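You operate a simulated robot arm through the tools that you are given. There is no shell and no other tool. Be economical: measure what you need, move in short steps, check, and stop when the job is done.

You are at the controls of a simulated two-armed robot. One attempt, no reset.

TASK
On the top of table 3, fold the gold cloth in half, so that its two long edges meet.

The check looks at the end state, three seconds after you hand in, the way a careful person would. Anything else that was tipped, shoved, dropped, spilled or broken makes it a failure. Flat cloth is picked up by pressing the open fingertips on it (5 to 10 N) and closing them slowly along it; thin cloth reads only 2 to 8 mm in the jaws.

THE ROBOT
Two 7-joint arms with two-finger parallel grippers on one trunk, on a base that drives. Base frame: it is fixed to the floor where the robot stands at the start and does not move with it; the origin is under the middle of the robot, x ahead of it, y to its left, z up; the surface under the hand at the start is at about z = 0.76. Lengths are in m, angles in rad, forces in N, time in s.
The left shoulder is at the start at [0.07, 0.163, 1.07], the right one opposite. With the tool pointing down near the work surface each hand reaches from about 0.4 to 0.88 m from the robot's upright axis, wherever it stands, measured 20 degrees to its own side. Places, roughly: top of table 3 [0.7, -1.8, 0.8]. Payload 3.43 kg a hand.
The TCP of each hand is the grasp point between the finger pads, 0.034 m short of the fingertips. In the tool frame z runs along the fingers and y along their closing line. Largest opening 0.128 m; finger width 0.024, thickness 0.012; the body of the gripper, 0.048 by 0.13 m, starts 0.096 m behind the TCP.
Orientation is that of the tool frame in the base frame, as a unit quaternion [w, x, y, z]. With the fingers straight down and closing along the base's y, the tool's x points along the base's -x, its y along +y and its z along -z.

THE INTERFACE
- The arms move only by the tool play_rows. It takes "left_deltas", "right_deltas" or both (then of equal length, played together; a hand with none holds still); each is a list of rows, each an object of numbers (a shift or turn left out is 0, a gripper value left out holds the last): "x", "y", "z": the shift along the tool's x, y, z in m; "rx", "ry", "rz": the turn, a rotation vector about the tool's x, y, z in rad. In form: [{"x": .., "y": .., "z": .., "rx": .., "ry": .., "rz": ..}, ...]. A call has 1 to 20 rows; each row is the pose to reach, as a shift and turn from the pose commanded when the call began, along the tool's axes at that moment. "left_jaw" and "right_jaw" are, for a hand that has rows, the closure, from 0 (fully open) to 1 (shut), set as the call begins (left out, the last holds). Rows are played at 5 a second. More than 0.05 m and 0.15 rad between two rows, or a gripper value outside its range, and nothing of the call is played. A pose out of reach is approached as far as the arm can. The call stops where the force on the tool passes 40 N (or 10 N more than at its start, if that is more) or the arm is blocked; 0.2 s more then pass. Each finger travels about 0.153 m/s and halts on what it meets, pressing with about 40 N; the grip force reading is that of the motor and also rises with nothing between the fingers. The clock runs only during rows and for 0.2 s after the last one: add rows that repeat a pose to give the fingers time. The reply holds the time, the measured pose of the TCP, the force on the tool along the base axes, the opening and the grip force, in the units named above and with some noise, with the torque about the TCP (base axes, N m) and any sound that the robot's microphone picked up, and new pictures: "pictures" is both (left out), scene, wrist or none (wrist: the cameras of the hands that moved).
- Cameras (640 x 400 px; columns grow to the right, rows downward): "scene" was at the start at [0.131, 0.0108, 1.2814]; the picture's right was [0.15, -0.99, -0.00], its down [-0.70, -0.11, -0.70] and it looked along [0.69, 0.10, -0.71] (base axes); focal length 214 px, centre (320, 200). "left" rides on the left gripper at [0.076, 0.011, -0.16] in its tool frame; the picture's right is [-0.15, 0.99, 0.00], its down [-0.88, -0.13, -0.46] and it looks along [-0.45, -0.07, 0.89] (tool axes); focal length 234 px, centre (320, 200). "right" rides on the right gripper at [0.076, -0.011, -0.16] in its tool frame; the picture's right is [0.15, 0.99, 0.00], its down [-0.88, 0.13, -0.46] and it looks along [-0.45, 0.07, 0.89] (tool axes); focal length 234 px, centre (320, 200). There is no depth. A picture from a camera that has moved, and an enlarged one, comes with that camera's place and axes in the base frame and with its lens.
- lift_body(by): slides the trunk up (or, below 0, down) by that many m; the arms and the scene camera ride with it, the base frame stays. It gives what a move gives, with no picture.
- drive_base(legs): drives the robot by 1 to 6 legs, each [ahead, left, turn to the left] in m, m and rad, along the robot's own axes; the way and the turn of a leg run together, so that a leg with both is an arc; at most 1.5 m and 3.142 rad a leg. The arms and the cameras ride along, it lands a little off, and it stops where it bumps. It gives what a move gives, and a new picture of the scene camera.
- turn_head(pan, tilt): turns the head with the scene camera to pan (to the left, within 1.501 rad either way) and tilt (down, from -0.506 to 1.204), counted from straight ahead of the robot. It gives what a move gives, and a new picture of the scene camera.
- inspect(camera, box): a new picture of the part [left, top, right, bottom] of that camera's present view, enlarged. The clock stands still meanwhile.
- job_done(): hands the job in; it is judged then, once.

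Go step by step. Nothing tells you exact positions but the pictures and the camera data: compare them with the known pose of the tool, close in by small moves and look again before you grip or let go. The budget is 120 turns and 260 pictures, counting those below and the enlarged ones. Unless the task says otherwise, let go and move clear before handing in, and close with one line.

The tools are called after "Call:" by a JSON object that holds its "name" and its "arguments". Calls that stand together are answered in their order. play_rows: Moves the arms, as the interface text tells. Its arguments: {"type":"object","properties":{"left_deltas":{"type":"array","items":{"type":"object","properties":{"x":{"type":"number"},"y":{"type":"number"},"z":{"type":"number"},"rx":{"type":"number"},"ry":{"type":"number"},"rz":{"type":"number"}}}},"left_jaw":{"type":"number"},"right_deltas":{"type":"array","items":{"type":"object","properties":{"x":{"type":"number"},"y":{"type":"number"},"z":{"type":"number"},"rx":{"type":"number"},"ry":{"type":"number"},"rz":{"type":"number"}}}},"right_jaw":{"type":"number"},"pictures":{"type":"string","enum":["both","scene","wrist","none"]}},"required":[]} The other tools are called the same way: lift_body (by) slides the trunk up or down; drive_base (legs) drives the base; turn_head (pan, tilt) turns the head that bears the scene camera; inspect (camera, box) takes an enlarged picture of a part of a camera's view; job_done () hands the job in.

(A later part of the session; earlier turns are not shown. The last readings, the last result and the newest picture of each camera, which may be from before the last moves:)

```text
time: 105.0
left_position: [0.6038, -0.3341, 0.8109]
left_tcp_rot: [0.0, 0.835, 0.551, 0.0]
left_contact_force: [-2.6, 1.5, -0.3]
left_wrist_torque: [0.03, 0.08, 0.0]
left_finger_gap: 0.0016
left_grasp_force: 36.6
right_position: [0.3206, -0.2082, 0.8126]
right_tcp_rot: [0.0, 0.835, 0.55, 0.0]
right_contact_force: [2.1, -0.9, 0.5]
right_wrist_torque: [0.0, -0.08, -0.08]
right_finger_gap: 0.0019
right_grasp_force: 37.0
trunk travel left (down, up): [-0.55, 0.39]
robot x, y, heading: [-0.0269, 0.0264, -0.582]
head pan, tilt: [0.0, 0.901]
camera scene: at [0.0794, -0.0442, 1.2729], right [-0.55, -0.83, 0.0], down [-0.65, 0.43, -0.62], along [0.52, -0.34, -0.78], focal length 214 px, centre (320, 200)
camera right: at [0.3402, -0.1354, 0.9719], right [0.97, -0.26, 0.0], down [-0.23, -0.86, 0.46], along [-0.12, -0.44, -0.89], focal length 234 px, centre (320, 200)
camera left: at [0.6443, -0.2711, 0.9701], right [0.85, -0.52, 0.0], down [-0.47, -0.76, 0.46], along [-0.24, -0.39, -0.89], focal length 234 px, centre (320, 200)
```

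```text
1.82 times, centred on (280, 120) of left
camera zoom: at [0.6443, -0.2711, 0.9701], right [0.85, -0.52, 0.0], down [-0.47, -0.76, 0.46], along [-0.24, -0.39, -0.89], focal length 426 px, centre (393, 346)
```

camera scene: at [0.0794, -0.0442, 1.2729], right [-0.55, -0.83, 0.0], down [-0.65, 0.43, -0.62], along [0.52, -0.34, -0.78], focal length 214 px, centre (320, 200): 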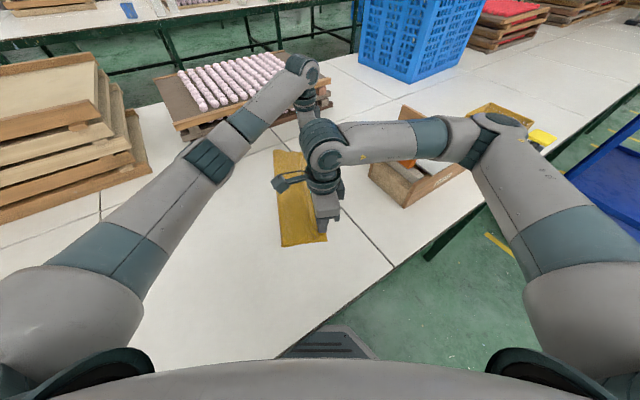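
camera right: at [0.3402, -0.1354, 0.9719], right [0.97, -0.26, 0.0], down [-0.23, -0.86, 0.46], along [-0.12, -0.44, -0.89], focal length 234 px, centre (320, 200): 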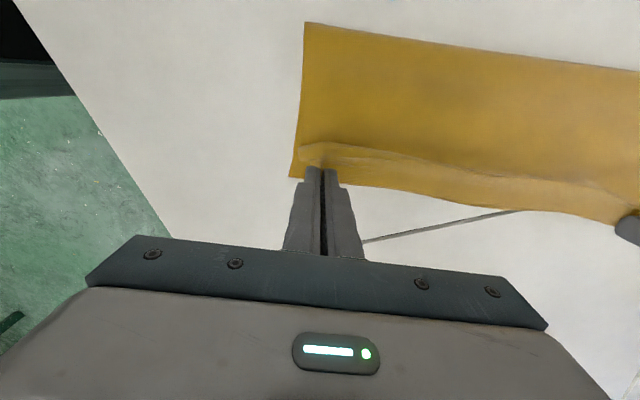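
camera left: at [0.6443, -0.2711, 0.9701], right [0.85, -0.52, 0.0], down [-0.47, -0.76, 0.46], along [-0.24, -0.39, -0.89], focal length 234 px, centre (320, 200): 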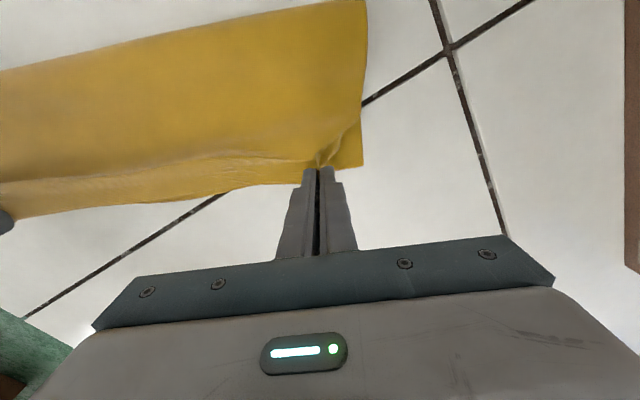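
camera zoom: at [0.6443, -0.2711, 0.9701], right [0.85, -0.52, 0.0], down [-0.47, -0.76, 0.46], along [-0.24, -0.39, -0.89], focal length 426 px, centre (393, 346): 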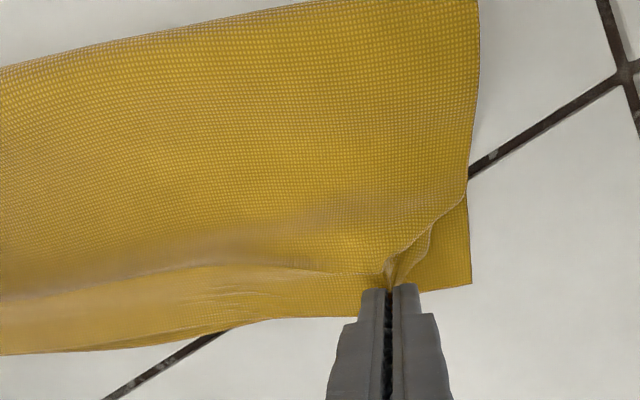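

The pinned edge is in place; about 2–3 cm of slack remains as a low ridge behind it. I'll release, then smooth it with each hand's own two fingers: one finger pins the edge while the other slides toward the fold as the jaw opens.

Call:
{"name": "play_rows", "arguments": {"left_deltas": [{"z": 0.006}, {"z": 0.012}, {"z": 0.0135}, {"z": 0.0135}], "right_deltas": [{"z": 0.006}, {"z": 0.012}, {"z": 0.0145}, {"z": 0.0145}], "pictures": "none"}}

Call:
{"name": "play_rows", "arguments": {"left_deltas": [{"z": 0}, {"z": 0}, {"z": -0.02}, {"z": -0.06}], "right_deltas": [{"z": 0}, {"z": 0}, {"z": -0.02}, {"z": -0.06}], "left_jaw": 0.8, "right_jaw": 0.8, "pictures": "none"}}

Call:
{"name": "play_rows", "arguments": {"left_deltas": [{"z": -0.02, "rz": -0.132}, {"z": -0.02, "rz": -0.264}, {"z": -0.02, "rz": -0.396}, {"z": -0.02, "rz": -0.528}, {"z": -0.02, "rz": -0.66}, {"z": -0.02, "rz": -0.792}, {"z": -0.02, "rz": -0.924}, {"z": -0.02, "rz": -1.056}, {"z": -0.02, "rz": -1.188}, {"z": -0.02, "rz": -1.32}, {"x": 0.006, "y": -0.005, "z": -0.02, "rz": -1.452}, {"x": 0.0111, "y": -0.01, "z": -0.02, "rz": -1.585}, {"x": 0.0111, "y": -0.01, "z": -0.02, "rz": -1.585}], "right_deltas": [{"z": -0.02, "rz": -0.132}, {"z": -0.02, "rz": -0.264}, {"z": -0.02, "rz": -0.396}, {"z": -0.02, "rz": -0.528}, {"z": -0.02, "rz": -0.66}, {"z": -0.02, "rz": -0.792}, {"z": -0.02, "rz": -0.924}, {"z": -0.02, "rz": -1.056}, {"z": -0.02, "rz": -1.188}, {"z": -0.02, "rz": -1.32}, {"x": 0.002, "y": 0.01, "z": -0.02, "rz": -1.452}, {"x": 0.0033, "y": 0.0203, "z": -0.02, "rz": -1.585}, {"x": 0.0033, "y": 0.0203, "z": -0.02, "rz": -1.585}], "left_jaw": 1.0, "right_jaw": 1.0, "pictures": "wrist"}}

```text
time: 106.0
left_position: [0.6045, -0.3345, 0.7974]
left_tcp_rot: [0.0, 0.835, 0.551, 0.0]
left_contact_force: [-2.2, -1.1, 2.1]
left_wrist_torque: [0.03, 0.11, -0.01]
left_finger_gap: 0.0019
left_grasp_force: 36.8
right_position: [0.3215, -0.2105, 0.798]
right_tcp_rot: [0.0, 0.835, 0.55, 0.0]
right_contact_force: [1.8, -0.3, 1.4]
right_wrist_torque: [-0.04, -0.07, -0.02]
right_finger_gap: 0.002
right_grasp_force: 36.4
trunk travel left (down, up): [-0.55, 0.39]
robot x, y, heading: [-0.0241, 0.0242, -0.583]
head pan, tilt: [0.0, 0.901]
```

```text
time: 107.0
left_position: [0.6038, -0.3331, 0.8599]
left_tcp_rot: [0.0, 0.835, 0.55, 0.001]
left_contact_force: [-0.7, 0.4, 0.5]
left_wrist_torque: [-0.03, -0.01, -0.02]
left_finger_gap: 0.0257
left_grasp_force: 0.1
right_position: [0.3213, -0.2083, 0.8585]
right_tcp_rot: [0.001, 0.835, 0.55, 0.0]
right_contact_force: [0.1, 0.3, 0.0]
right_wrist_torque: [-0.02, -0.03, -0.01]
right_finger_gap: 0.0258
right_grasp_force: 0.0
trunk travel left (down, up): [-0.55, 0.39]
robot x, y, heading: [-0.0262, 0.0285, -0.582]
head pan, tilt: [0.0, 0.901]
```

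```text
time: 109.8
left_position: [0.5971, -0.3214, 0.8759]
left_tcp_rot: [-0.001, 0.194, 0.981, 0.001]
left_contact_force: [-0.1, 0.3, -0.1]
left_wrist_torque: [0.01, 0.0, -0.01]
left_finger_gap: 0.0001
left_grasp_force: 32.7
right_position: [0.3421, -0.2151, 0.8789]
right_tcp_rot: [0.0, 0.194, 0.981, 0.0]
right_contact_force: [0.3, 1.2, -0.4]
right_wrist_torque: [-0.05, 0.01, -0.01]
right_finger_gap: 0.0
right_grasp_force: 32.9
trunk travel left (down, up): [-0.55, 0.39]
robot x, y, heading: [-0.0276, 0.0224, -0.58]
head pan, tilt: [0.0, 0.901]
camera right: at [0.2659, -0.1969, 1.0379], right [0.24, 0.97, 0.0], down [0.86, -0.21, 0.46], along [0.44, -0.11, -0.89], focal length 234 px, centre (320, 200)
camera left: at [0.5326, -0.2835, 1.0363], right [0.51, 0.86, 0.0], down [0.77, -0.46, 0.45], along [0.39, -0.23, -0.89], focal length 234 px, centre (320, 200)
```

right: 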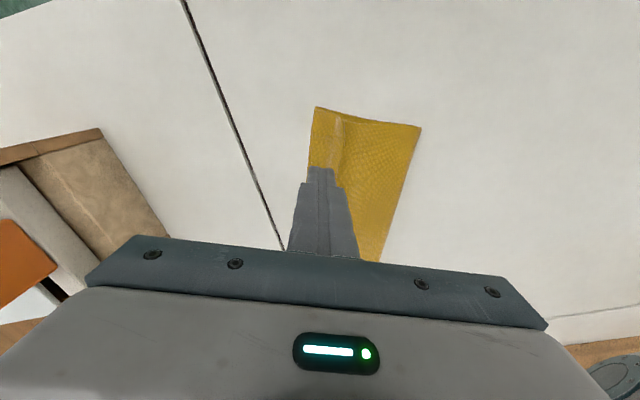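
left: 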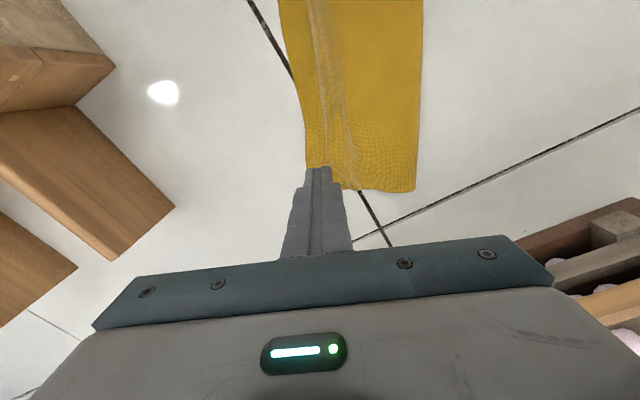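

Both hands are turned and sit over the edge strip. I'll lower to press.

Call:
{"name": "play_rows", "arguments": {"left_deltas": [{"z": 0.04}, {"z": 0.07}, {"z": 0.078}, {"z": 0.0795}, {"z": 0.0795}], "right_deltas": [{"z": 0.04}, {"z": 0.07}, {"z": 0.08}, {"z": 0.0825}, {"z": 0.0825}], "pictures": "none"}}

```text
time: 111.0
left_position: [0.6004, -0.3212, 0.7969]
left_tcp_rot: [-0.001, 0.194, 0.981, -0.001]
left_contact_force: [-0.3, -0.2, 1.3]
left_wrist_torque: [0.0, 0.01, 0.03]
left_finger_gap: 0.0001
left_grasp_force: 32.9
right_position: [0.3408, -0.214, 0.7968]
right_tcp_rot: [0.0, 0.195, 0.981, 0.0]
right_contact_force: [0.0, -0.2, 4.0]
right_wrist_torque: [0.01, 0.02, 0.03]
right_finger_gap: 0.0
right_grasp_force: 33.1
trunk travel left (down, up): [-0.55, 0.39]
robot x, y, heading: [-0.0273, 0.0215, -0.583]
head pan, tilt: [0.0, 0.901]
```

Light contact. Now the smoothing stroke: the jaws open while the hands move half the distance, so the outer finger stays on the edge.

Call:
{"name": "play_rows", "arguments": {"left_deltas": [{"z": 0.0008}, {"z": 0.0011}], "right_deltas": [{"z": 0.0004}, {"z": 0.0004}], "pictures": "none"}}

Call:
{"name": "play_rows", "arguments": {"left_deltas": [{"y": 0.026}, {"y": 0.046}, {"y": 0.05}, {"y": 0.05}], "right_deltas": [{"y": 0.026}, {"y": 0.046}, {"y": 0.05}, {"y": 0.05}], "left_jaw": 0.2, "right_jaw": 0.2, "pictures": "wrist"}}

```text
time: 111.5
left_position: [0.5995, -0.3206, 0.7967]
left_tcp_rot: [0.0, 0.194, 0.981, 0.0]
left_contact_force: [-0.5, 0.1, 1.6]
left_wrist_torque: [-0.03, -0.01, 0.01]
left_finger_gap: 0.0
left_grasp_force: 32.7
right_position: [0.3406, -0.2136, 0.7957]
right_tcp_rot: [0.001, 0.195, 0.981, 0.0]
right_contact_force: [1.7, -2.0, 10.3]
right_wrist_torque: [-0.12, -0.04, 0.01]
right_finger_gap: 0.0
right_grasp_force: 33.0
trunk travel left (down, up): [-0.55, 0.39]
robot x, y, heading: [-0.0236, 0.0284, -0.586]
head pan, tilt: [0.0, 0.901]
```

```text
time: 112.5
left_position: [0.6169, -0.2736, 0.7975]
left_tcp_rot: [0.0, 0.195, 0.981, 0.0]
left_contact_force: [0.2, 0.2, 0.8]
left_wrist_torque: [0.03, 0.02, -0.02]
left_finger_gap: 0.1024
left_grasp_force: 0.1
right_position: [0.3601, -0.1664, 0.7965]
right_tcp_rot: [0.002, 0.195, 0.981, 0.0]
right_contact_force: [0.4, -4.1, 12.7]
right_wrist_torque: [0.66, -0.27, -0.09]
right_finger_gap: 0.1008
right_grasp_force: 0.0
trunk travel left (down, up): [-0.55, 0.39]
robot x, y, heading: [-0.0298, 0.0253, -0.582]
head pan, tilt: [0.0, 0.901]
camera right: at [0.2841, -0.1486, 0.9556], right [0.24, 0.97, 0.0], down [0.86, -0.22, 0.46], along [0.44, -0.11, -0.89], focal length 234 px, centre (320, 200)
camera left: at [0.552, -0.2357, 0.9569], right [0.51, 0.86, 0.0], down [0.76, -0.46, 0.46], along [0.39, -0.23, -0.89], focal length 234 px, centre (320, 200)
```

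right: 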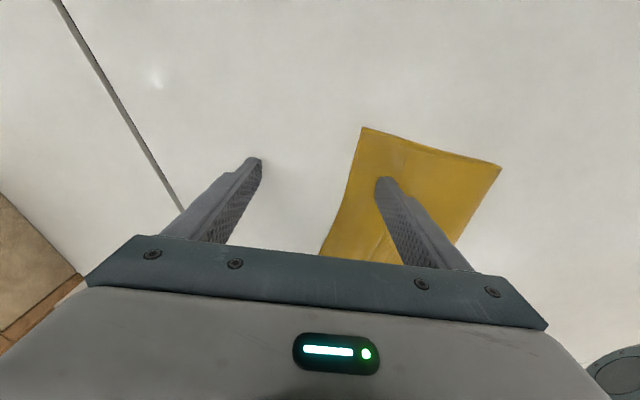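
left: 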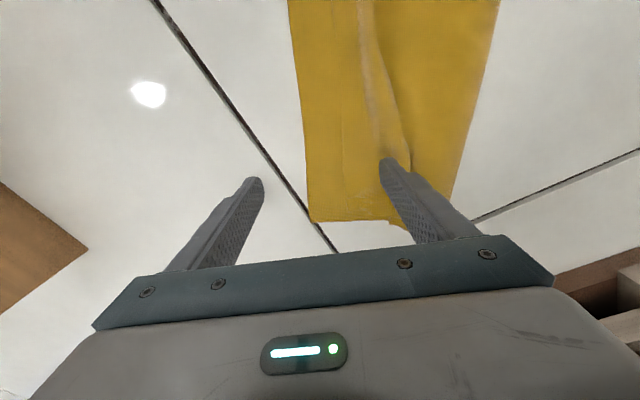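

The cloth slid a little but the near end looks flat and wider now. I'll lift and inspect.

Call:
{"name": "play_rows", "arguments": {"left_deltas": [{"z": -0.03}, {"z": -0.07}, {"z": -0.11}, {"z": -0.14, "y": -0.03}, {"z": -0.14, "y": -0.07}, {"z": -0.14, "y": -0.11}], "right_deltas": [{"z": -0.03}, {"z": -0.07}, {"z": -0.11}, {"z": -0.14, "y": -0.03}, {"z": -0.14, "y": -0.07}, {"z": -0.14, "y": -0.11}], "pictures": "none"}}

Call:
{"name": "inspect", "arguments": {"camera": "scene", "box": [230, 120, 370, 250]}}

Call:
{"name": "inspect", "arguments": {"camera": "left", "box": [300, 0, 560, 200]}}

Call:
{"name": "inspect", "arguments": {"camera": "right", "box": [320, 60, 560, 250]}}

```text
time: 114.0
left_position: [0.5748, -0.3785, 0.937]
left_tcp_rot: [0.0, 0.194, 0.981, 0.001]
left_contact_force: [-1.1, -0.9, -0.5]
left_wrist_torque: [-0.01, -0.06, -0.02]
left_finger_gap: 0.1025
left_grasp_force: 0.0
right_position: [0.3168, -0.2721, 0.9369]
right_tcp_rot: [0.001, 0.195, 0.981, 0.002]
right_contact_force: [-0.5, -0.7, 0.5]
right_wrist_torque: [0.02, -0.05, 0.0]
right_finger_gap: 0.1025
right_grasp_force: 0.0
trunk travel left (down, up): [-0.55, 0.39]
robot x, y, heading: [-0.0273, 0.0256, -0.578]
head pan, tilt: [0.0, 0.901]
```

```text
3.08 times, centred on (300, 185) of scene
camera zoom: at [0.0774, -0.0466, 1.273], right [-0.55, -0.84, 0.0], down [-0.65, 0.43, -0.62], along [0.52, -0.34, -0.78], focal length 660 px, centre (382, 246)
```

zoom: 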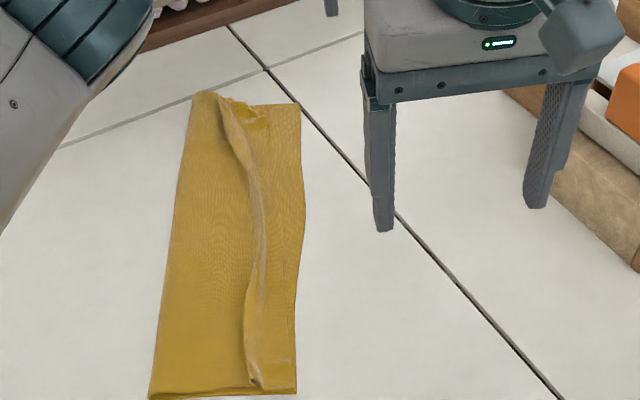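

```text
2.00 times, centred on (430, 100) of left
camera zoom: at [0.5088, -0.3422, 1.0964], right [0.51, 0.86, 0.0], down [0.76, -0.46, 0.46], along [0.39, -0.23, -0.89], focal length 468 px, centre (100, 400)
```

zoom: 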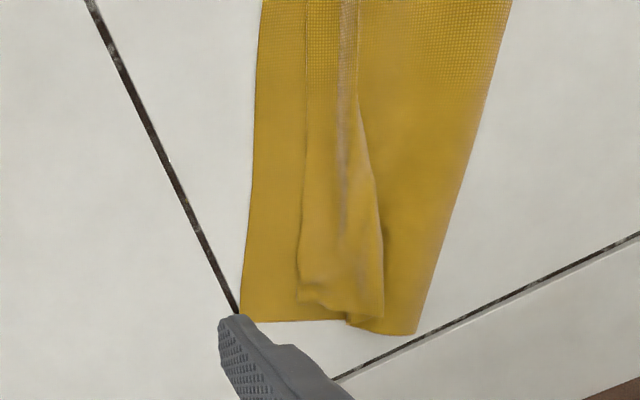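

```text
2.11 times, centred on (440, 155) of right
camera zoom: at [0.2409, -0.253, 1.0979], right [0.24, 0.97, 0.0], down [0.86, -0.22, 0.46], along [0.44, -0.11, -0.89], focal length 493 px, centre (67, 295)
```

zoom: 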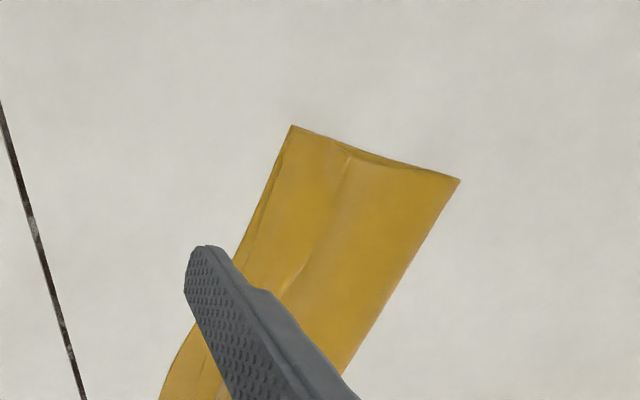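

At the far end the fold now sits nearly perfectly (0.132 m), but the upper edge is about 3 cm inside with a ridge; the near end is aligned. I'll turn the hands again and nudge the ridge outward so the upper edge comes back to the lower edge, which also uses up the slack.

Call:
{"name": "play_rows", "arguments": {"left_deltas": [{"x": 0.001, "y": 0.0155, "rz": 0.13}, {"x": 0.002, "y": 0.031, "rz": 0.26}, {"x": 0.003, "y": 0.0465, "rz": 0.39}, {"x": 0.004, "y": 0.062, "rz": 0.52}, {"x": 0.005, "y": 0.0775, "rz": 0.65}, {"x": 0.006, "y": 0.093, "rz": 0.78}, {"x": 0.007, "y": 0.1085, "rz": 0.91}, {"x": 0.008, "y": 0.124, "rz": 1.04}, {"x": 0.009, "y": 0.1395, "rz": 1.17}, {"x": 0.01, "y": 0.155, "rz": 1.3}, {"x": 0.011, "y": 0.1705, "rz": 1.43}, {"x": 0.0114, "y": 0.186, "rz": 1.56}, {"x": 0.0114, "y": 0.2014, "rz": 1.688}, {"x": 0.0114, "y": 0.2014, "z": 0.04, "rz": 1.688}, {"x": 0.0114, "y": 0.2014, "z": 0.08, "rz": 1.688}, {"x": 0.0114, "y": 0.2014, "z": 0.12, "rz": 1.688}, {"x": 0.0114, "y": 0.2014, "z": 0.136, "rz": 1.688}, {"x": 0.0114, "y": 0.2014, "z": 0.136, "rz": 1.688}], "right_deltas": [{"x": -0.006, "y": 0.0148, "rz": 0.13}, {"x": -0.012, "y": 0.0295, "rz": 0.26}, {"x": -0.018, "y": 0.044, "rz": 0.39}, {"x": -0.024, "y": 0.059, "rz": 0.52}, {"x": -0.03, "y": 0.074, "rz": 0.65}, {"x": -0.036, "y": 0.0886, "rz": 0.78}, {"x": -0.042, "y": 0.103, "rz": 0.91}, {"x": -0.048, "y": 0.118, "rz": 1.04}, {"x": -0.054, "y": 0.133, "rz": 1.17}, {"x": -0.06, "y": 0.148, "rz": 1.3}, {"x": -0.066, "y": 0.162, "rz": 1.43}, {"x": -0.071, "y": 0.177, "rz": 1.56}, {"x": -0.0753, "y": 0.1919, "rz": 1.688}, {"x": -0.0753, "y": 0.1919, "z": 0.04, "rz": 1.688}, {"x": -0.0753, "y": 0.1919, "z": 0.08, "rz": 1.688}, {"x": -0.0753, "y": 0.1919, "z": 0.12, "rz": 1.688}, {"x": -0.0753, "y": 0.1919, "z": 0.136, "rz": 1.688}, {"x": -0.0753, "y": 0.1919, "z": 0.136, "rz": 1.688}], "left_jaw": 0.22, "right_jaw": 0.22, "pictures": "wrist"}}

```text
time: 117.8
left_position: [0.6419, -0.1854, 0.7982]
left_tcp_rot: [-0.001, 0.862, 0.506, 0.0]
left_contact_force: [0.5, -0.4, -0.5]
left_wrist_torque: [-0.02, -0.03, 0.01]
left_finger_gap: 0.0999
left_grasp_force: 0.2
right_position: [0.4614, -0.1199, 0.7969]
right_tcp_rot: [0.0, 0.862, 0.506, -0.001]
right_contact_force: [-0.2, -0.5, 0.1]
right_wrist_torque: [0.01, 0.04, -0.02]
right_finger_gap: 0.0998
right_grasp_force: 0.2
trunk travel left (down, up): [-0.55, 0.39]
robot x, y, heading: [-0.0267, 0.0298, -0.587]
head pan, tilt: [0.0, 0.901]
camera right: at [0.4876, -0.0499, 0.9572], right [0.94, -0.35, 0.0], down [-0.32, -0.83, 0.46], along [-0.16, -0.43, -0.89], focal length 234 px, centre (320, 200)
camera left: at [0.6882, -0.1258, 0.9584], right [0.79, -0.61, 0.0], down [-0.54, -0.71, 0.46], along [-0.28, -0.36, -0.89], focal length 234 px, centre (320, 200)
```

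right: 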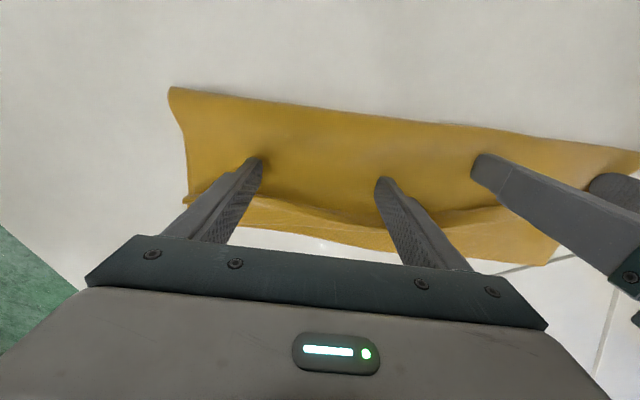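
left: 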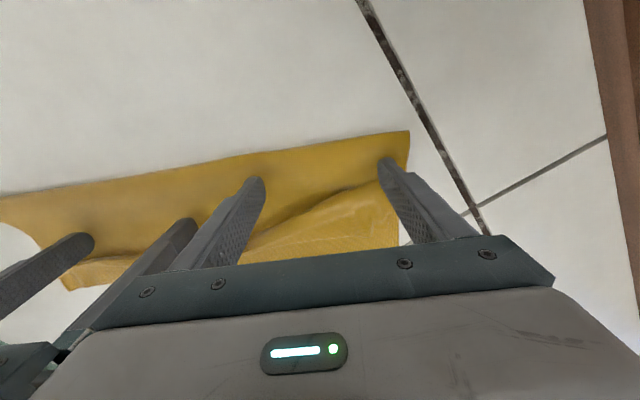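

Placement is good. I'll push outward: far end about 5 cm, near end about 2.5 cm, slightly raised to avoid drag.

Call:
{"name": "play_rows", "arguments": {"left_deltas": [{"z": -0.0012}, {"x": -0.008, "z": -0.0012}, {"x": -0.016, "z": -0.0012}, {"x": -0.024, "z": -0.0012}, {"x": -0.032, "z": -0.0012}, {"x": -0.04, "z": -0.0012}, {"x": -0.046, "z": -0.0012}], "right_deltas": [{"z": -0.0018}, {"x": -0.004, "z": -0.0018}, {"x": -0.008, "z": -0.0018}, {"x": -0.012, "z": -0.0018}, {"x": -0.016, "z": -0.0018}, {"x": -0.02, "z": -0.0018}, {"x": -0.024, "z": -0.0018}], "pictures": "none"}}

Call:
{"name": "inspect", "arguments": {"camera": "left", "box": [140, 70, 460, 270]}}

Call:
{"name": "inspect", "arguments": {"camera": "right", "box": [160, 70, 480, 270]}}

```text
time: 119.3
left_position: [0.6185, -0.2264, 0.8024]
left_tcp_rot: [0.0, 0.862, 0.507, 0.0]
left_contact_force: [1.0, 0.3, 0.2]
left_wrist_torque: [-0.01, 0.01, 0.02]
left_finger_gap: 0.0995
left_grasp_force: 0.0
right_position: [0.4488, -0.1432, 0.8004]
right_tcp_rot: [0.0, 0.862, 0.507, 0.0]
right_contact_force: [0.7, 0.3, 0.4]
right_wrist_torque: [0.01, 0.0, -0.02]
right_finger_gap: 0.1001
right_grasp_force: 0.1
trunk travel left (down, up): [-0.55, 0.39]
robot x, y, heading: [-0.0273, 0.0263, -0.583]
head pan, tilt: [0.0, 0.901]
```

```text
2.00 times, centred on (300, 170) of left
camera zoom: at [0.6659, -0.1661, 0.9622], right [0.79, -0.61, 0.0], down [-0.54, -0.71, 0.46], along [-0.28, -0.36, -0.89], focal length 468 px, centre (360, 260)
```

zoom: 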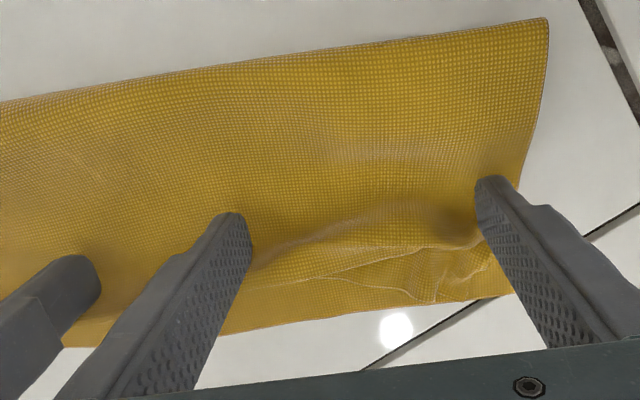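

```text
2.00 times, centred on (320, 170) of right
camera zoom: at [0.4745, -0.0714, 0.9595], right [0.94, -0.35, 0.0], down [-0.32, -0.83, 0.46], along [-0.16, -0.43, -0.89], focal length 468 px, centre (320, 260)
```

zoom: 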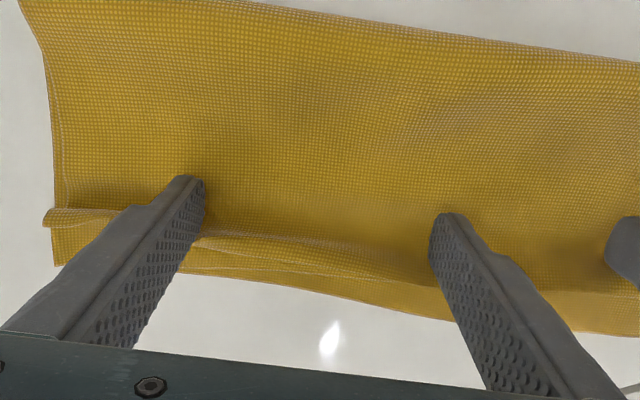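

The upper edge is now within about 1 cm. I'll give it one more short push.

Call:
{"name": "play_rows", "arguments": {"left_deltas": [{"x": -0.006, "z": 0.002}, {"x": -0.012, "z": 0.002}, {"x": -0.018, "z": 0.002}, {"x": -0.022, "z": 0.002}], "right_deltas": [{"x": -0.004, "z": 0.001}, {"x": -0.008, "z": 0.001}, {"x": -0.012, "z": 0.001}, {"x": -0.015, "z": 0.001}], "pictures": "none"}}

Call:
{"name": "inspect", "arguments": {"camera": "left", "box": [140, 70, 460, 270]}}

Call:
{"name": "inspect", "arguments": {"camera": "right", "box": [160, 70, 480, 270]}}

```text
time: 120.3
left_position: [0.6094, -0.2438, 0.7998]
left_tcp_rot: [0.0, 0.862, 0.507, 0.0]
left_contact_force: [0.1, -0.2, 0.8]
left_wrist_torque: [0.0, 0.01, -0.01]
left_finger_gap: 0.0999
left_grasp_force: 0.1
right_position: [0.4403, -0.1563, 0.8009]
right_tcp_rot: [0.0, 0.862, 0.506, 0.0]
right_contact_force: [0.2, -0.3, -0.7]
right_wrist_torque: [0.01, 0.02, -0.03]
right_finger_gap: 0.0999
right_grasp_force: 0.0
trunk travel left (down, up): [-0.55, 0.39]
robot x, y, heading: [-0.0262, 0.0221, -0.585]
head pan, tilt: [0.0, 0.901]
```

```text
2.00 times, centred on (300, 170) of left
camera zoom: at [0.6555, -0.185, 0.9591], right [0.79, -0.61, 0.0], down [-0.54, -0.71, 0.46], along [-0.28, -0.36, -0.89], focal length 468 px, centre (360, 260)
```

zoom: 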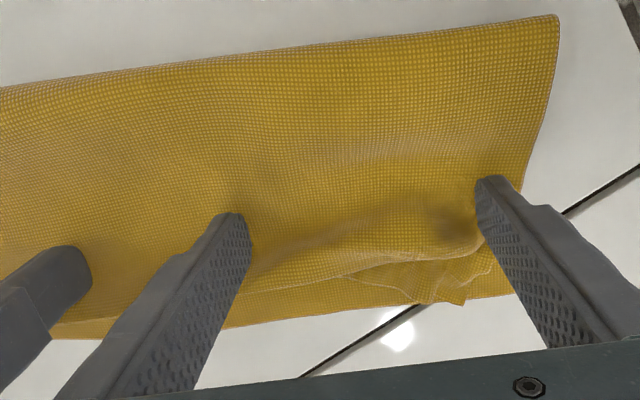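

```text
2.00 times, centred on (320, 170) of right
camera zoom: at [0.4673, -0.0848, 0.9595], right [0.94, -0.35, 0.0], down [-0.32, -0.83, 0.46], along [-0.16, -0.43, -0.89], focal length 468 px, centre (320, 260)
```

zoom: 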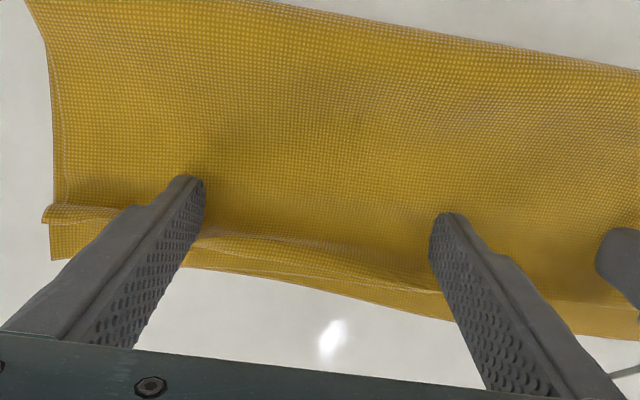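

Aligned at the far end. I'll lift away and view the whole cloth.

Call:
{"name": "play_rows", "arguments": {"left_deltas": [{"z": -0.03}, {"z": -0.07}, {"z": -0.11}, {"z": -0.14, "x": -0.03}, {"z": -0.14, "x": -0.07}, {"z": -0.14, "x": -0.1}], "right_deltas": [{"z": -0.03}, {"z": -0.07}, {"z": -0.11}, {"z": -0.14, "x": -0.03, "y": -0.02}, {"z": -0.14, "x": -0.07, "y": -0.04}, {"z": -0.14, "x": -0.1, "y": -0.06}], "pictures": "none"}}

Call:
{"name": "inspect", "arguments": {"camera": "scene", "box": [220, 120, 350, 250]}}

Call:
{"name": "inspect", "arguments": {"camera": "right", "box": [180, 0, 560, 210]}}

Call:
{"name": "inspect", "arguments": {"camera": "left", "box": [60, 0, 440, 210]}}

```text
time: 121.8
left_position: [0.5575, -0.3355, 0.9423]
left_tcp_rot: [-0.001, 0.862, 0.506, 0.001]
left_contact_force: [-0.5, -0.9, -0.2]
left_wrist_torque: [0.03, -0.03, -0.01]
left_finger_gap: 0.0997
left_grasp_force: 0.0
right_position: [0.34, -0.2158, 0.94]
right_tcp_rot: [0.0, 0.862, 0.507, 0.0]
right_contact_force: [-0.1, -0.2, 0.0]
right_wrist_torque: [-0.01, -0.05, 0.0]
right_finger_gap: 0.0997
right_grasp_force: 0.0
trunk travel left (down, up): [-0.55, 0.39]
robot x, y, heading: [-0.0248, 0.0284, -0.581]
head pan, tilt: [0.0, 0.901]
```

```text
3.08 times, centred on (285, 185) of scene
camera zoom: at [0.0779, -0.0453, 1.2731], right [-0.55, -0.84, 0.0], down [-0.65, 0.43, -0.62], along [0.52, -0.34, -0.78], focal length 660 px, centre (428, 246)
```

zoom: 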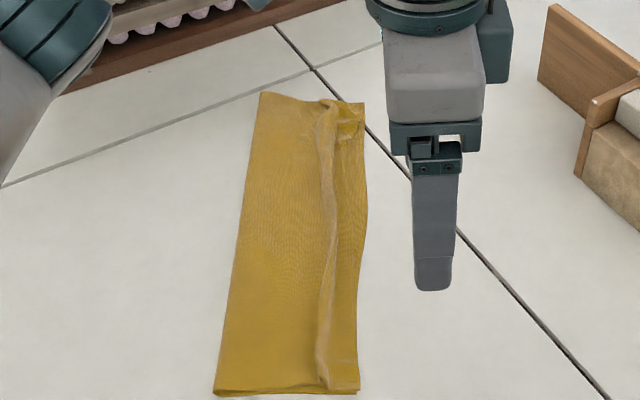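

```text
1.68 times, centred on (370, 105) of right
camera zoom: at [0.3659, -0.1447, 1.0995], right [0.94, -0.35, 0.0], down [-0.32, -0.83, 0.45], along [-0.16, -0.43, -0.89], focal length 394 px, centre (236, 360)
```

zoom: 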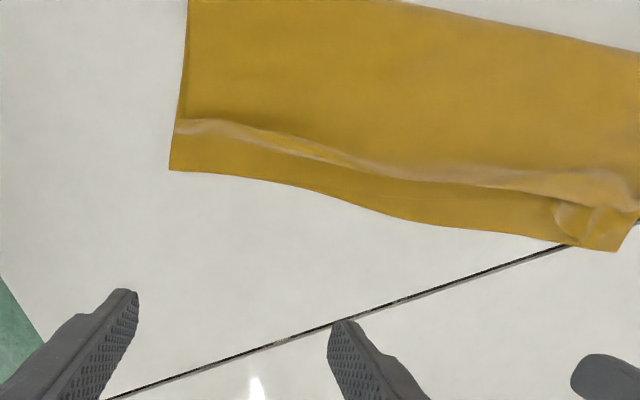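

```text
1.68 times, centred on (250, 105) of left
camera zoom: at [0.6055, -0.2766, 1.1013], right [0.79, -0.61, 0.0], down [-0.54, -0.71, 0.45], along [-0.28, -0.36, -0.89], focal length 394 px, centre (438, 360)
```

zoom: 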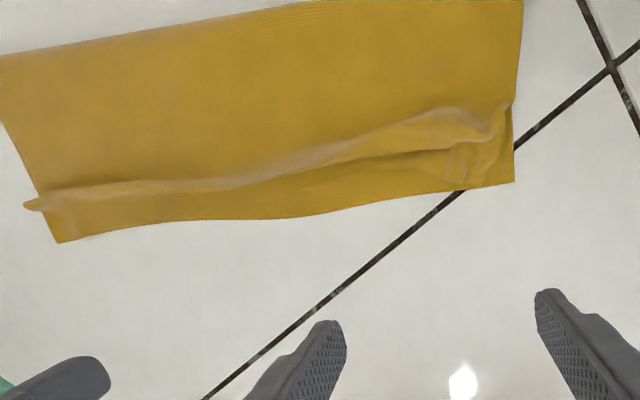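

The edges now coincide along their whole length with a small soft ridge remaining. I'll take a closer look at the far corner.

Call:
{"name": "inspect", "arguments": {"camera": "left", "box": [280, 40, 380, 125]}}

Call:
{"name": "inspect", "arguments": {"camera": "right", "box": [270, 40, 370, 125]}}

```text
4.71 times, centred on (330, 82) of left
camera zoom: at [0.6055, -0.2766, 1.1013], right [0.79, -0.61, 0.0], down [-0.54, -0.71, 0.45], along [-0.28, -0.36, -0.89], focal length 1102 px, centre (273, 753)
```

zoom: 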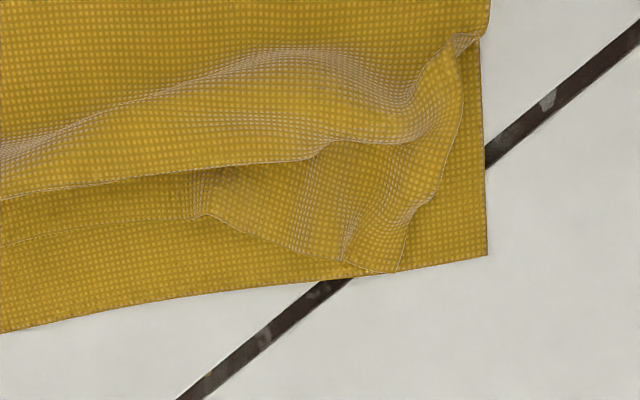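

```text
4.71 times, centred on (320, 82) of right
camera zoom: at [0.3659, -0.1447, 1.0995], right [0.94, -0.35, 0.0], down [-0.32, -0.83, 0.45], along [-0.16, -0.43, -0.89], focal length 1102 px, centre (320, 753)
```

zoom: 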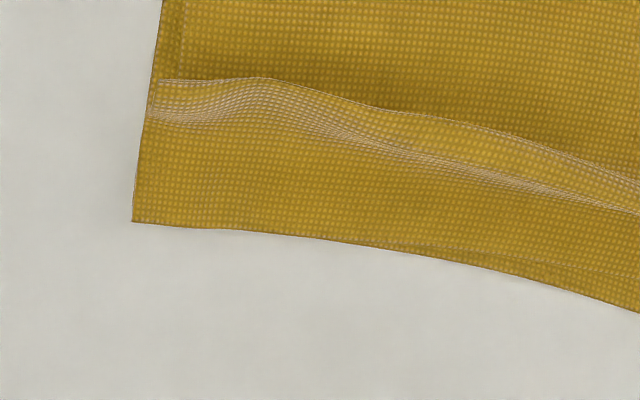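

The near end is excellent; at the far end the upper corner is about 2.7 cm short along the edge. I'll pinch that corner with the left hand and draw it out to the lower corner.

Call:
{"name": "play_rows", "arguments": {"left_deltas": [{"x": 0.03, "y": 0.011}, {"x": 0.0592, "y": 0.0224}, {"x": 0.0592, "y": 0.0224, "z": 0.045}, {"x": 0.0592, "y": 0.0224, "z": 0.09}, {"x": 0.0592, "y": 0.0224, "z": 0.125}, {"x": 0.0592, "y": 0.0224, "z": 0.134}], "left_jaw": 0.84, "pictures": "none"}}

Call:
{"name": "inspect", "arguments": {"camera": "left", "box": [240, 70, 440, 240]}}

```text
time: 123.2
left_position: [0.6096, -0.291, 0.8051]
left_tcp_rot: [0.0, 0.862, 0.506, 0.0]
left_contact_force: [0.5, 0.5, -0.3]
left_wrist_torque: [-0.01, 0.0, -0.01]
left_finger_gap: 0.0205
left_grasp_force: 0.1
right_position: [0.3409, -0.214, 0.9391]
right_tcp_rot: [-0.001, 0.862, 0.506, -0.001]
right_contact_force: [0.7, -0.4, -0.2]
right_wrist_torque: [-0.02, -0.02, 0.0]
right_finger_gap: 0.0998
right_grasp_force: 0.0
trunk travel left (down, up): [-0.55, 0.39]
robot x, y, heading: [-0.0295, 0.0307, -0.582]
head pan, tilt: [0.0, 0.901]
```

```text
2.35 times, centred on (340, 155) of left
camera zoom: at [0.656, -0.2318, 0.9647], right [0.79, -0.61, 0.0], down [-0.54, -0.71, 0.46], along [-0.28, -0.36, -0.89], focal length 551 px, centre (273, 306)
```

zoom: 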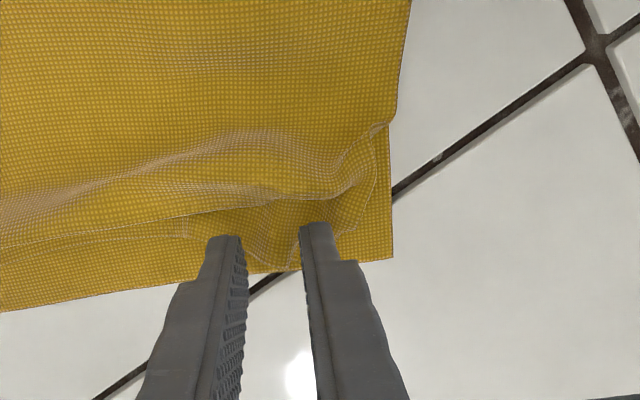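

Well placed. I'll press and close.

Call:
{"name": "play_rows", "arguments": {"left_deltas": [{"x": -0.003, "z": 0.006}, {"x": -0.003, "z": 0.0095}, {"x": -0.003, "z": 0.0105}, {"x": -0.003, "z": 0.0105}], "pictures": "none"}}

Call:
{"name": "play_rows", "arguments": {"left_deltas": [{"z": 0.0}, {"z": 0.0}], "left_jaw": 0.9, "pictures": "none"}}

Call:
{"name": "play_rows", "arguments": {"left_deltas": [{"z": 0.0}, {"z": 0.0}], "left_jaw": 0.95, "pictures": "none"}}

Call:
{"name": "play_rows", "arguments": {"left_deltas": [{"z": 0.0}, {"z": 0.0}, {"z": 0.0}, {"z": -0.008}, {"z": -0.015}], "left_jaw": 1.0, "pictures": "none"}}

Call:
{"name": "inspect", "arguments": {"camera": "left", "box": [240, 70, 440, 240]}}

```text
time: 124.2
left_position: [0.6074, -0.2935, 0.7967]
left_tcp_rot: [0.001, 0.862, 0.507, 0.0]
left_contact_force: [1.8, -1.0, 12.5]
left_wrist_torque: [-0.06, -0.11, 0.02]
left_finger_gap: 0.0209
left_grasp_force: 0.1
right_position: [0.3396, -0.215, 0.9393]
right_tcp_rot: [0.001, 0.863, 0.505, 0.0]
right_contact_force: [-0.5, 0.2, 0.0]
right_wrist_torque: [0.0, -0.01, 0.0]
right_finger_gap: 0.0997
right_grasp_force: 0.0
trunk travel left (down, up): [-0.55, 0.39]
robot x, y, heading: [-0.0224, 0.0231, -0.583]
head pan, tilt: [0.0, 0.901]
```

```text
time: 124.8
left_position: [0.6063, -0.2935, 0.7954]
left_tcp_rot: [0.001, 0.863, 0.506, 0.001]
left_contact_force: [0.4, -0.3, 15.1]
left_wrist_torque: [-0.06, -0.12, -0.05]
left_finger_gap: 0.0118
left_grasp_force: 0.0
right_position: [0.3394, -0.2139, 0.9401]
right_tcp_rot: [0.0, 0.862, 0.506, 0.001]
right_contact_force: [-0.2, -0.4, -0.2]
right_wrist_torque: [0.01, -0.02, -0.02]
right_finger_gap: 0.0997
right_grasp_force: 0.0
trunk travel left (down, up): [-0.55, 0.39]
robot x, y, heading: [-0.0254, 0.0259, -0.583]
head pan, tilt: [0.0, 0.901]
```

```text
time: 125.3
left_position: [0.6073, -0.294, 0.797]
left_tcp_rot: [0.001, 0.862, 0.507, 0.001]
left_contact_force: [0.4, -1.0, 18.2]
left_wrist_torque: [-0.07, -0.1, -0.01]
left_finger_gap: 0.0073
left_grasp_force: 0.7
right_position: [0.34, -0.2138, 0.9407]
right_tcp_rot: [0.0, 0.862, 0.506, 0.0]
right_contact_force: [-0.2, 0.3, -0.2]
right_wrist_torque: [0.0, 0.02, 0.01]
right_finger_gap: 0.0996
right_grasp_force: 0.1
trunk travel left (down, up): [-0.55, 0.39]
robot x, y, heading: [-0.0266, 0.026, -0.585]
head pan, tilt: [0.0, 0.901]
```

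```text
time: 126.5
left_position: [0.6064, -0.295, 0.8103]
left_tcp_rot: [-0.001, 0.862, 0.507, 0.0]
left_contact_force: [0.3, -0.2, -0.3]
left_wrist_torque: [0.0, 0.03, -0.02]
left_finger_gap: 0.0019
left_grasp_force: 36.6
right_position: [0.3409, -0.2137, 0.9386]
right_tcp_rot: [0.001, 0.863, 0.506, 0.0]
right_contact_force: [-0.3, -0.5, 0.6]
right_wrist_torque: [0.01, 0.0, -0.02]
right_finger_gap: 0.1
right_grasp_force: 0.0
trunk travel left (down, up): [-0.55, 0.39]
robot x, y, heading: [-0.0223, 0.0267, -0.586]
head pan, tilt: [0.0, 0.901]
```

```text
2.35 times, centred on (340, 155) of left
camera zoom: at [0.6529, -0.2349, 0.9696], right [0.79, -0.61, 0.0], down [-0.54, -0.71, 0.46], along [-0.28, -0.36, -0.89], focal length 551 px, centre (273, 306)
```

zoom: 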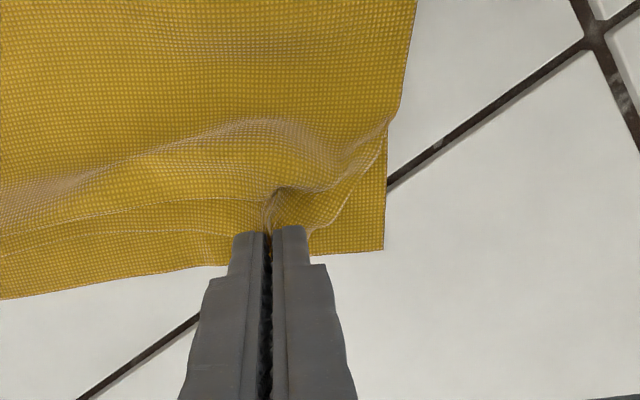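

I have the upper corner only. I'll draw it out along the edge about 2.8 cm, then lower and release.

Call:
{"name": "play_rows", "arguments": {"left_deltas": [{"y": 0.007, "x": -0.002}, {"y": 0.014, "x": -0.004}, {"y": 0.021, "x": -0.006}, {"y": 0.028, "x": -0.008}, {"y": 0.028, "x": -0.008, "z": 0.007}, {"y": 0.028, "x": -0.008, "z": 0.012}, {"y": 0.028, "x": -0.008, "z": 0.012}], "pictures": "none"}}

Call:
{"name": "inspect", "arguments": {"camera": "left", "box": [180, 70, 420, 240]}}

```text
time: 128.2
left_position: [0.628, -0.3152, 0.7985]
left_tcp_rot: [0.0, 0.862, 0.506, 0.001]
left_contact_force: [-0.3, 0.5, 0.0]
left_wrist_torque: [0.01, -0.01, 0.01]
left_finger_gap: 0.0018
left_grasp_force: 37.1
right_position: [0.3404, -0.2142, 0.9394]
right_tcp_rot: [0.0, 0.862, 0.506, 0.001]
right_contact_force: [-0.2, 0.1, 0.3]
right_wrist_torque: [-0.01, -0.04, 0.04]
right_finger_gap: 0.0999
right_grasp_force: 0.0
trunk travel left (down, up): [-0.55, 0.39]
robot x, y, heading: [-0.0248, 0.0235, -0.582]
head pan, tilt: [0.0, 0.901]
```

```text
2.35 times, centred on (300, 155) of left
camera zoom: at [0.6753, -0.2554, 0.958], right [0.79, -0.61, 0.0], down [-0.54, -0.71, 0.46], along [-0.28, -0.36, -0.89], focal length 551 px, centre (367, 306)
```

zoom: 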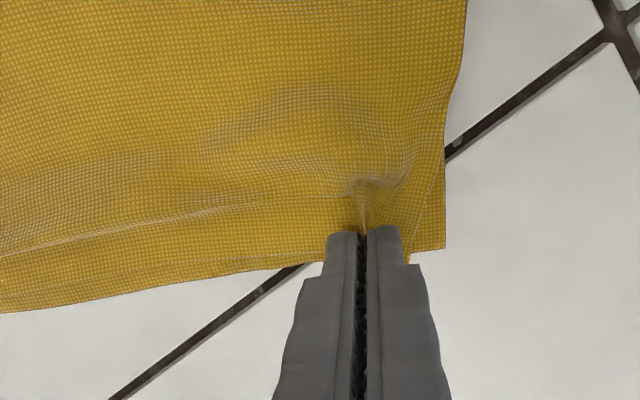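

The far corner now matches well. I'll release, lift clear and check.

Call:
{"name": "play_rows", "arguments": {"left_deltas": [{"x": 0.003}, {"x": 0.003}, {"x": 0.003}], "left_jaw": 0.8, "pictures": "none"}}

Call:
{"name": "play_rows", "arguments": {"left_deltas": [{"z": -0.03}, {"z": -0.07}, {"z": -0.11}, {"z": -0.14, "x": -0.03}, {"z": -0.14, "x": -0.07}, {"z": -0.14, "x": -0.09}], "right_deltas": [{"z": 0}, {"z": 0}, {"z": 0}, {"z": -0.02, "x": -0.03}, {"z": -0.03, "x": -0.06}, {"z": -0.03, "x": -0.09}], "pictures": "none"}}

Call:
{"name": "inspect", "arguments": {"camera": "left", "box": [60, 0, 440, 220]}}

Call:
{"name": "inspect", "arguments": {"camera": "scene", "box": [220, 120, 350, 250]}}

```text
time: 128.9
left_position: [0.6303, -0.3127, 0.7983]
left_tcp_rot: [0.0, 0.862, 0.507, 0.0]
left_contact_force: [1.6, -0.4, -0.1]
left_wrist_torque: [-0.02, 0.0, 0.05]
left_finger_gap: 0.0259
left_grasp_force: 0.0
right_position: [0.3417, -0.2151, 0.9394]
right_tcp_rot: [0.0, 0.863, 0.506, 0.0]
right_contact_force: [0.0, -0.2, 0.3]
right_wrist_torque: [0.03, 0.0, -0.06]
right_finger_gap: 0.0998
right_grasp_force: 0.0
trunk travel left (down, up): [-0.55, 0.39]
robot x, y, heading: [-0.0302, 0.0264, -0.58]
head pan, tilt: [0.0, 0.901]
```

```text
time: 130.3
left_position: [0.5846, -0.3941, 0.9402]
left_tcp_rot: [-0.001, 0.862, 0.507, 0.0]
left_contact_force: [-0.3, -0.6, 0.6]
left_wrist_torque: [0.02, -0.03, 0.01]
left_finger_gap: 0.0256
left_grasp_force: 0.1
right_position: [0.2958, -0.2939, 0.9701]
right_tcp_rot: [0.0, 0.863, 0.506, 0.001]
right_contact_force: [-0.1, -0.9, 0.2]
right_wrist_torque: [0.03, -0.03, -0.02]
right_finger_gap: 0.1
right_grasp_force: 0.0
trunk travel left (down, up): [-0.55, 0.39]
robot x, y, heading: [-0.0266, 0.0291, -0.58]
head pan, tilt: [0.0, 0.901]
```

```text
1.68 times, centred on (250, 110) of left
camera zoom: at [0.6324, -0.3345, 1.0987], right [0.79, -0.61, 0.0], down [-0.54, -0.71, 0.45], along [-0.28, -0.36, -0.89], focal length 394 px, centre (438, 352)
```

zoom: 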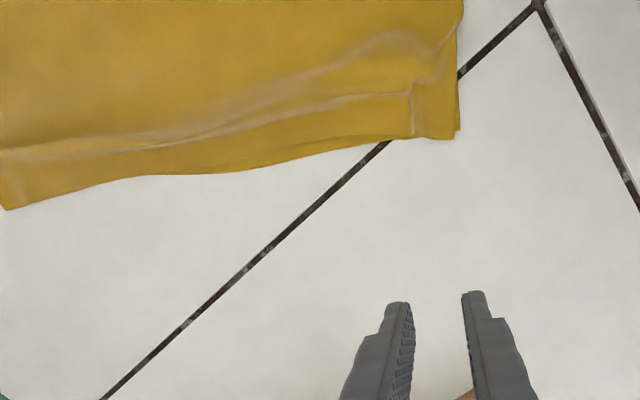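

```text
3.08 times, centred on (285, 185) of scene
camera zoom: at [0.0783, -0.0455, 1.273], right [-0.55, -0.84, 0.0], down [-0.65, 0.43, -0.62], along [0.52, -0.34, -0.78], focal length 660 px, centre (428, 246)
```

zoom: 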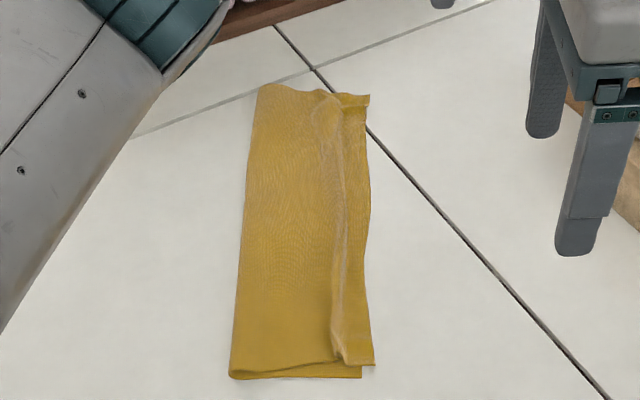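

Almost done; after the pull, the near upper corner overshoots by about 1.3 cm. I'll nudge that end back with the right hand's closed fingers, as before.

Call:
{"name": "play_rows", "arguments": {"right_deltas": [{"x": 0.04}, {"x": 0.08}, {"x": 0.11, "z": 0.02}, {"x": 0.1375, "z": 0.05}, {"x": 0.1375, "z": 0.09}, {"x": 0.1375, "z": 0.13}, {"x": 0.1375, "z": 0.16}, {"x": 0.1375, "z": 0.1695}, {"x": 0.1375, "z": 0.1695}, {"x": 0.145, "z": 0.1695}, {"x": 0.151, "z": 0.1695}], "right_jaw": 1.0, "pictures": "none"}}

Call:
{"name": "inspect", "arguments": {"camera": "right", "box": [220, 70, 460, 240]}}

```text
time: 131.6
left_position: [0.5898, -0.3903, 0.9355]
left_tcp_rot: [-0.003, 0.861, 0.509, 0.0]
left_contact_force: [-0.7, 0.1, 0.0]
left_wrist_torque: [-0.01, -0.02, -0.03]
left_finger_gap: 0.0255
left_grasp_force: 0.0
right_position: [0.366, -0.172, 0.8805]
right_tcp_rot: [0.0, 0.863, 0.506, 0.005]
right_contact_force: [0.9, 0.6, -1.0]
right_wrist_torque: [0.02, 0.01, 0.01]
right_finger_gap: 0.0
right_grasp_force: 32.9
trunk travel left (down, up): [-0.55, 0.39]
robot x, y, heading: [-0.0222, 0.0294, -0.582]
head pan, tilt: [0.0, 0.901]
stopped in row 6 (right hand): the force on the tool passed its limit at 73 N (the readings are from after the stop); the commanded pose is now the measured one
```

```text
2.35 times, centred on (340, 155) of right
camera zoom: at [0.3906, -0.102, 1.0408], right [0.93, -0.36, 0.01], down [-0.32, -0.83, 0.45], along [-0.15, -0.42, -0.89], focal length 551 px, centre (273, 306)
```

zoom: 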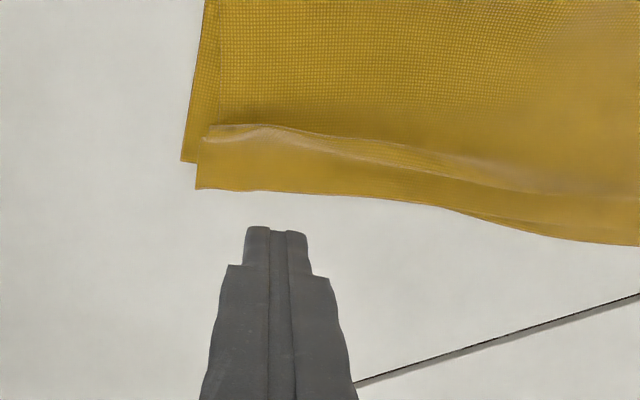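

The right arm bumped the left arm on the way down. I'll stop and look at the scene before moving.

Call:
{"name": "turn_head", "arguments": {"pan": 0.0, "tilt": 0.8}}

```text
time: 132.3
left_position: [0.5891, -0.3903, 0.9355]
left_tcp_rot: [-0.002, 0.861, 0.508, -0.001]
left_contact_force: [0.5, -0.3, -0.1]
left_wrist_torque: [0.03, 0.0, 0.01]
left_finger_gap: 0.0255
left_grasp_force: 0.1
right_position: [0.3648, -0.1724, 0.8798]
right_tcp_rot: [0.001, 0.862, 0.506, 0.005]
right_contact_force: [-0.8, -0.9, -0.2]
right_wrist_torque: [0.09, -0.06, 0.0]
right_finger_gap: 0.0
right_grasp_force: 32.5
trunk travel left (down, up): [-0.55, 0.39]
robot x, y, heading: [-0.0267, 0.03, -0.582]
head pan, tilt: [0.0, 0.799]
camera scene: at [0.0836, -0.0471, 1.2808], right [-0.55, -0.83, 0.0], down [-0.6, 0.39, -0.7], along [0.58, -0.38, -0.72], focal length 214 px, centre (320, 200)
```

scene: 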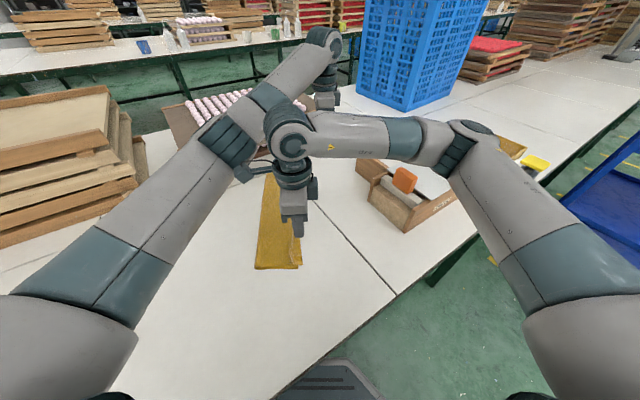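

Only the two arms touched; nothing on the table was disturbed. I'll back the right hand up, move the left arm out of the way toward +y, then come down with the right again.

Call:
{"name": "play_rows", "arguments": {"right_deltas": [{"x": -0.02, "z": -0.03}, {"x": -0.05, "z": -0.06}, {"x": -0.085, "z": -0.08}, {"x": -0.12, "z": -0.09}], "pictures": "none"}}

Call:
{"name": "play_rows", "arguments": {"left_deltas": [{"z": -0.03}, {"x": 0.03, "z": -0.05}, {"x": 0.07, "z": -0.06}, {"x": 0.11, "z": -0.06}, {"x": 0.15, "z": -0.06}, {"x": 0.19, "z": -0.06}, {"x": 0.23, "z": -0.06}, {"x": 0.26, "z": -0.06}], "pictures": "scene"}}

```text
time: 133.3
left_position: [0.588, -0.3911, 0.9363]
left_tcp_rot: [-0.003, 0.861, 0.509, 0.0]
left_contact_force: [-0.1, -0.2, -0.2]
left_wrist_torque: [0.01, 0.0, -0.02]
left_finger_gap: 0.0258
left_grasp_force: 0.0
right_position: [0.304, -0.2789, 0.9717]
right_tcp_rot: [-0.001, 0.863, 0.505, 0.006]
right_contact_force: [0.5, -0.3, -0.8]
right_wrist_torque: [0.0, -0.03, -0.01]
right_finger_gap: 0.0001
right_grasp_force: 33.4
trunk travel left (down, up): [-0.55, 0.39]
robot x, y, heading: [-0.0243, 0.0252, -0.583]
head pan, tilt: [0.0, 0.799]
```

```text
time: 135.1
left_position: [0.7134, -0.1617, 0.9959]
left_tcp_rot: [-0.003, 0.861, 0.508, -0.001]
left_contact_force: [0.7, 0.0, 0.9]
left_wrist_torque: [0.0, 0.03, 0.0]
left_finger_gap: 0.026
left_grasp_force: 0.1
right_position: [0.305, -0.2762, 0.9712]
right_tcp_rot: [0.001, 0.863, 0.505, 0.004]
right_contact_force: [0.2, 0.4, -0.5]
right_wrist_torque: [0.01, 0.02, 0.04]
right_finger_gap: 0.0
right_grasp_force: 33.4
trunk travel left (down, up): [-0.55, 0.39]
robot x, y, heading: [-0.0285, 0.0242, -0.584]
head pan, tilt: [0.0, 0.799]
camera scene: at [0.0838, -0.0464, 1.2809], right [-0.55, -0.83, 0.0], down [-0.6, 0.39, -0.7], along [0.58, -0.38, -0.72], focal length 214 px, centre (320, 200)
```

scene: 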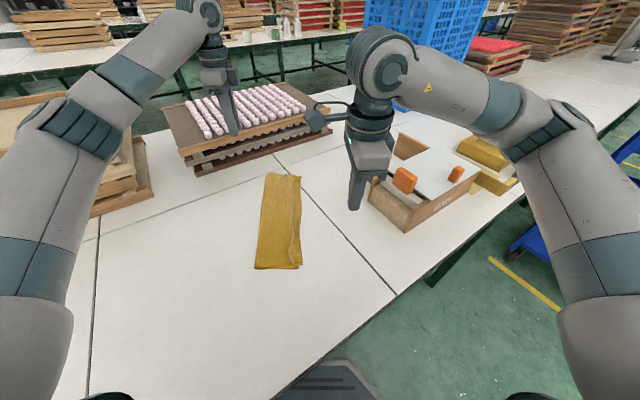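

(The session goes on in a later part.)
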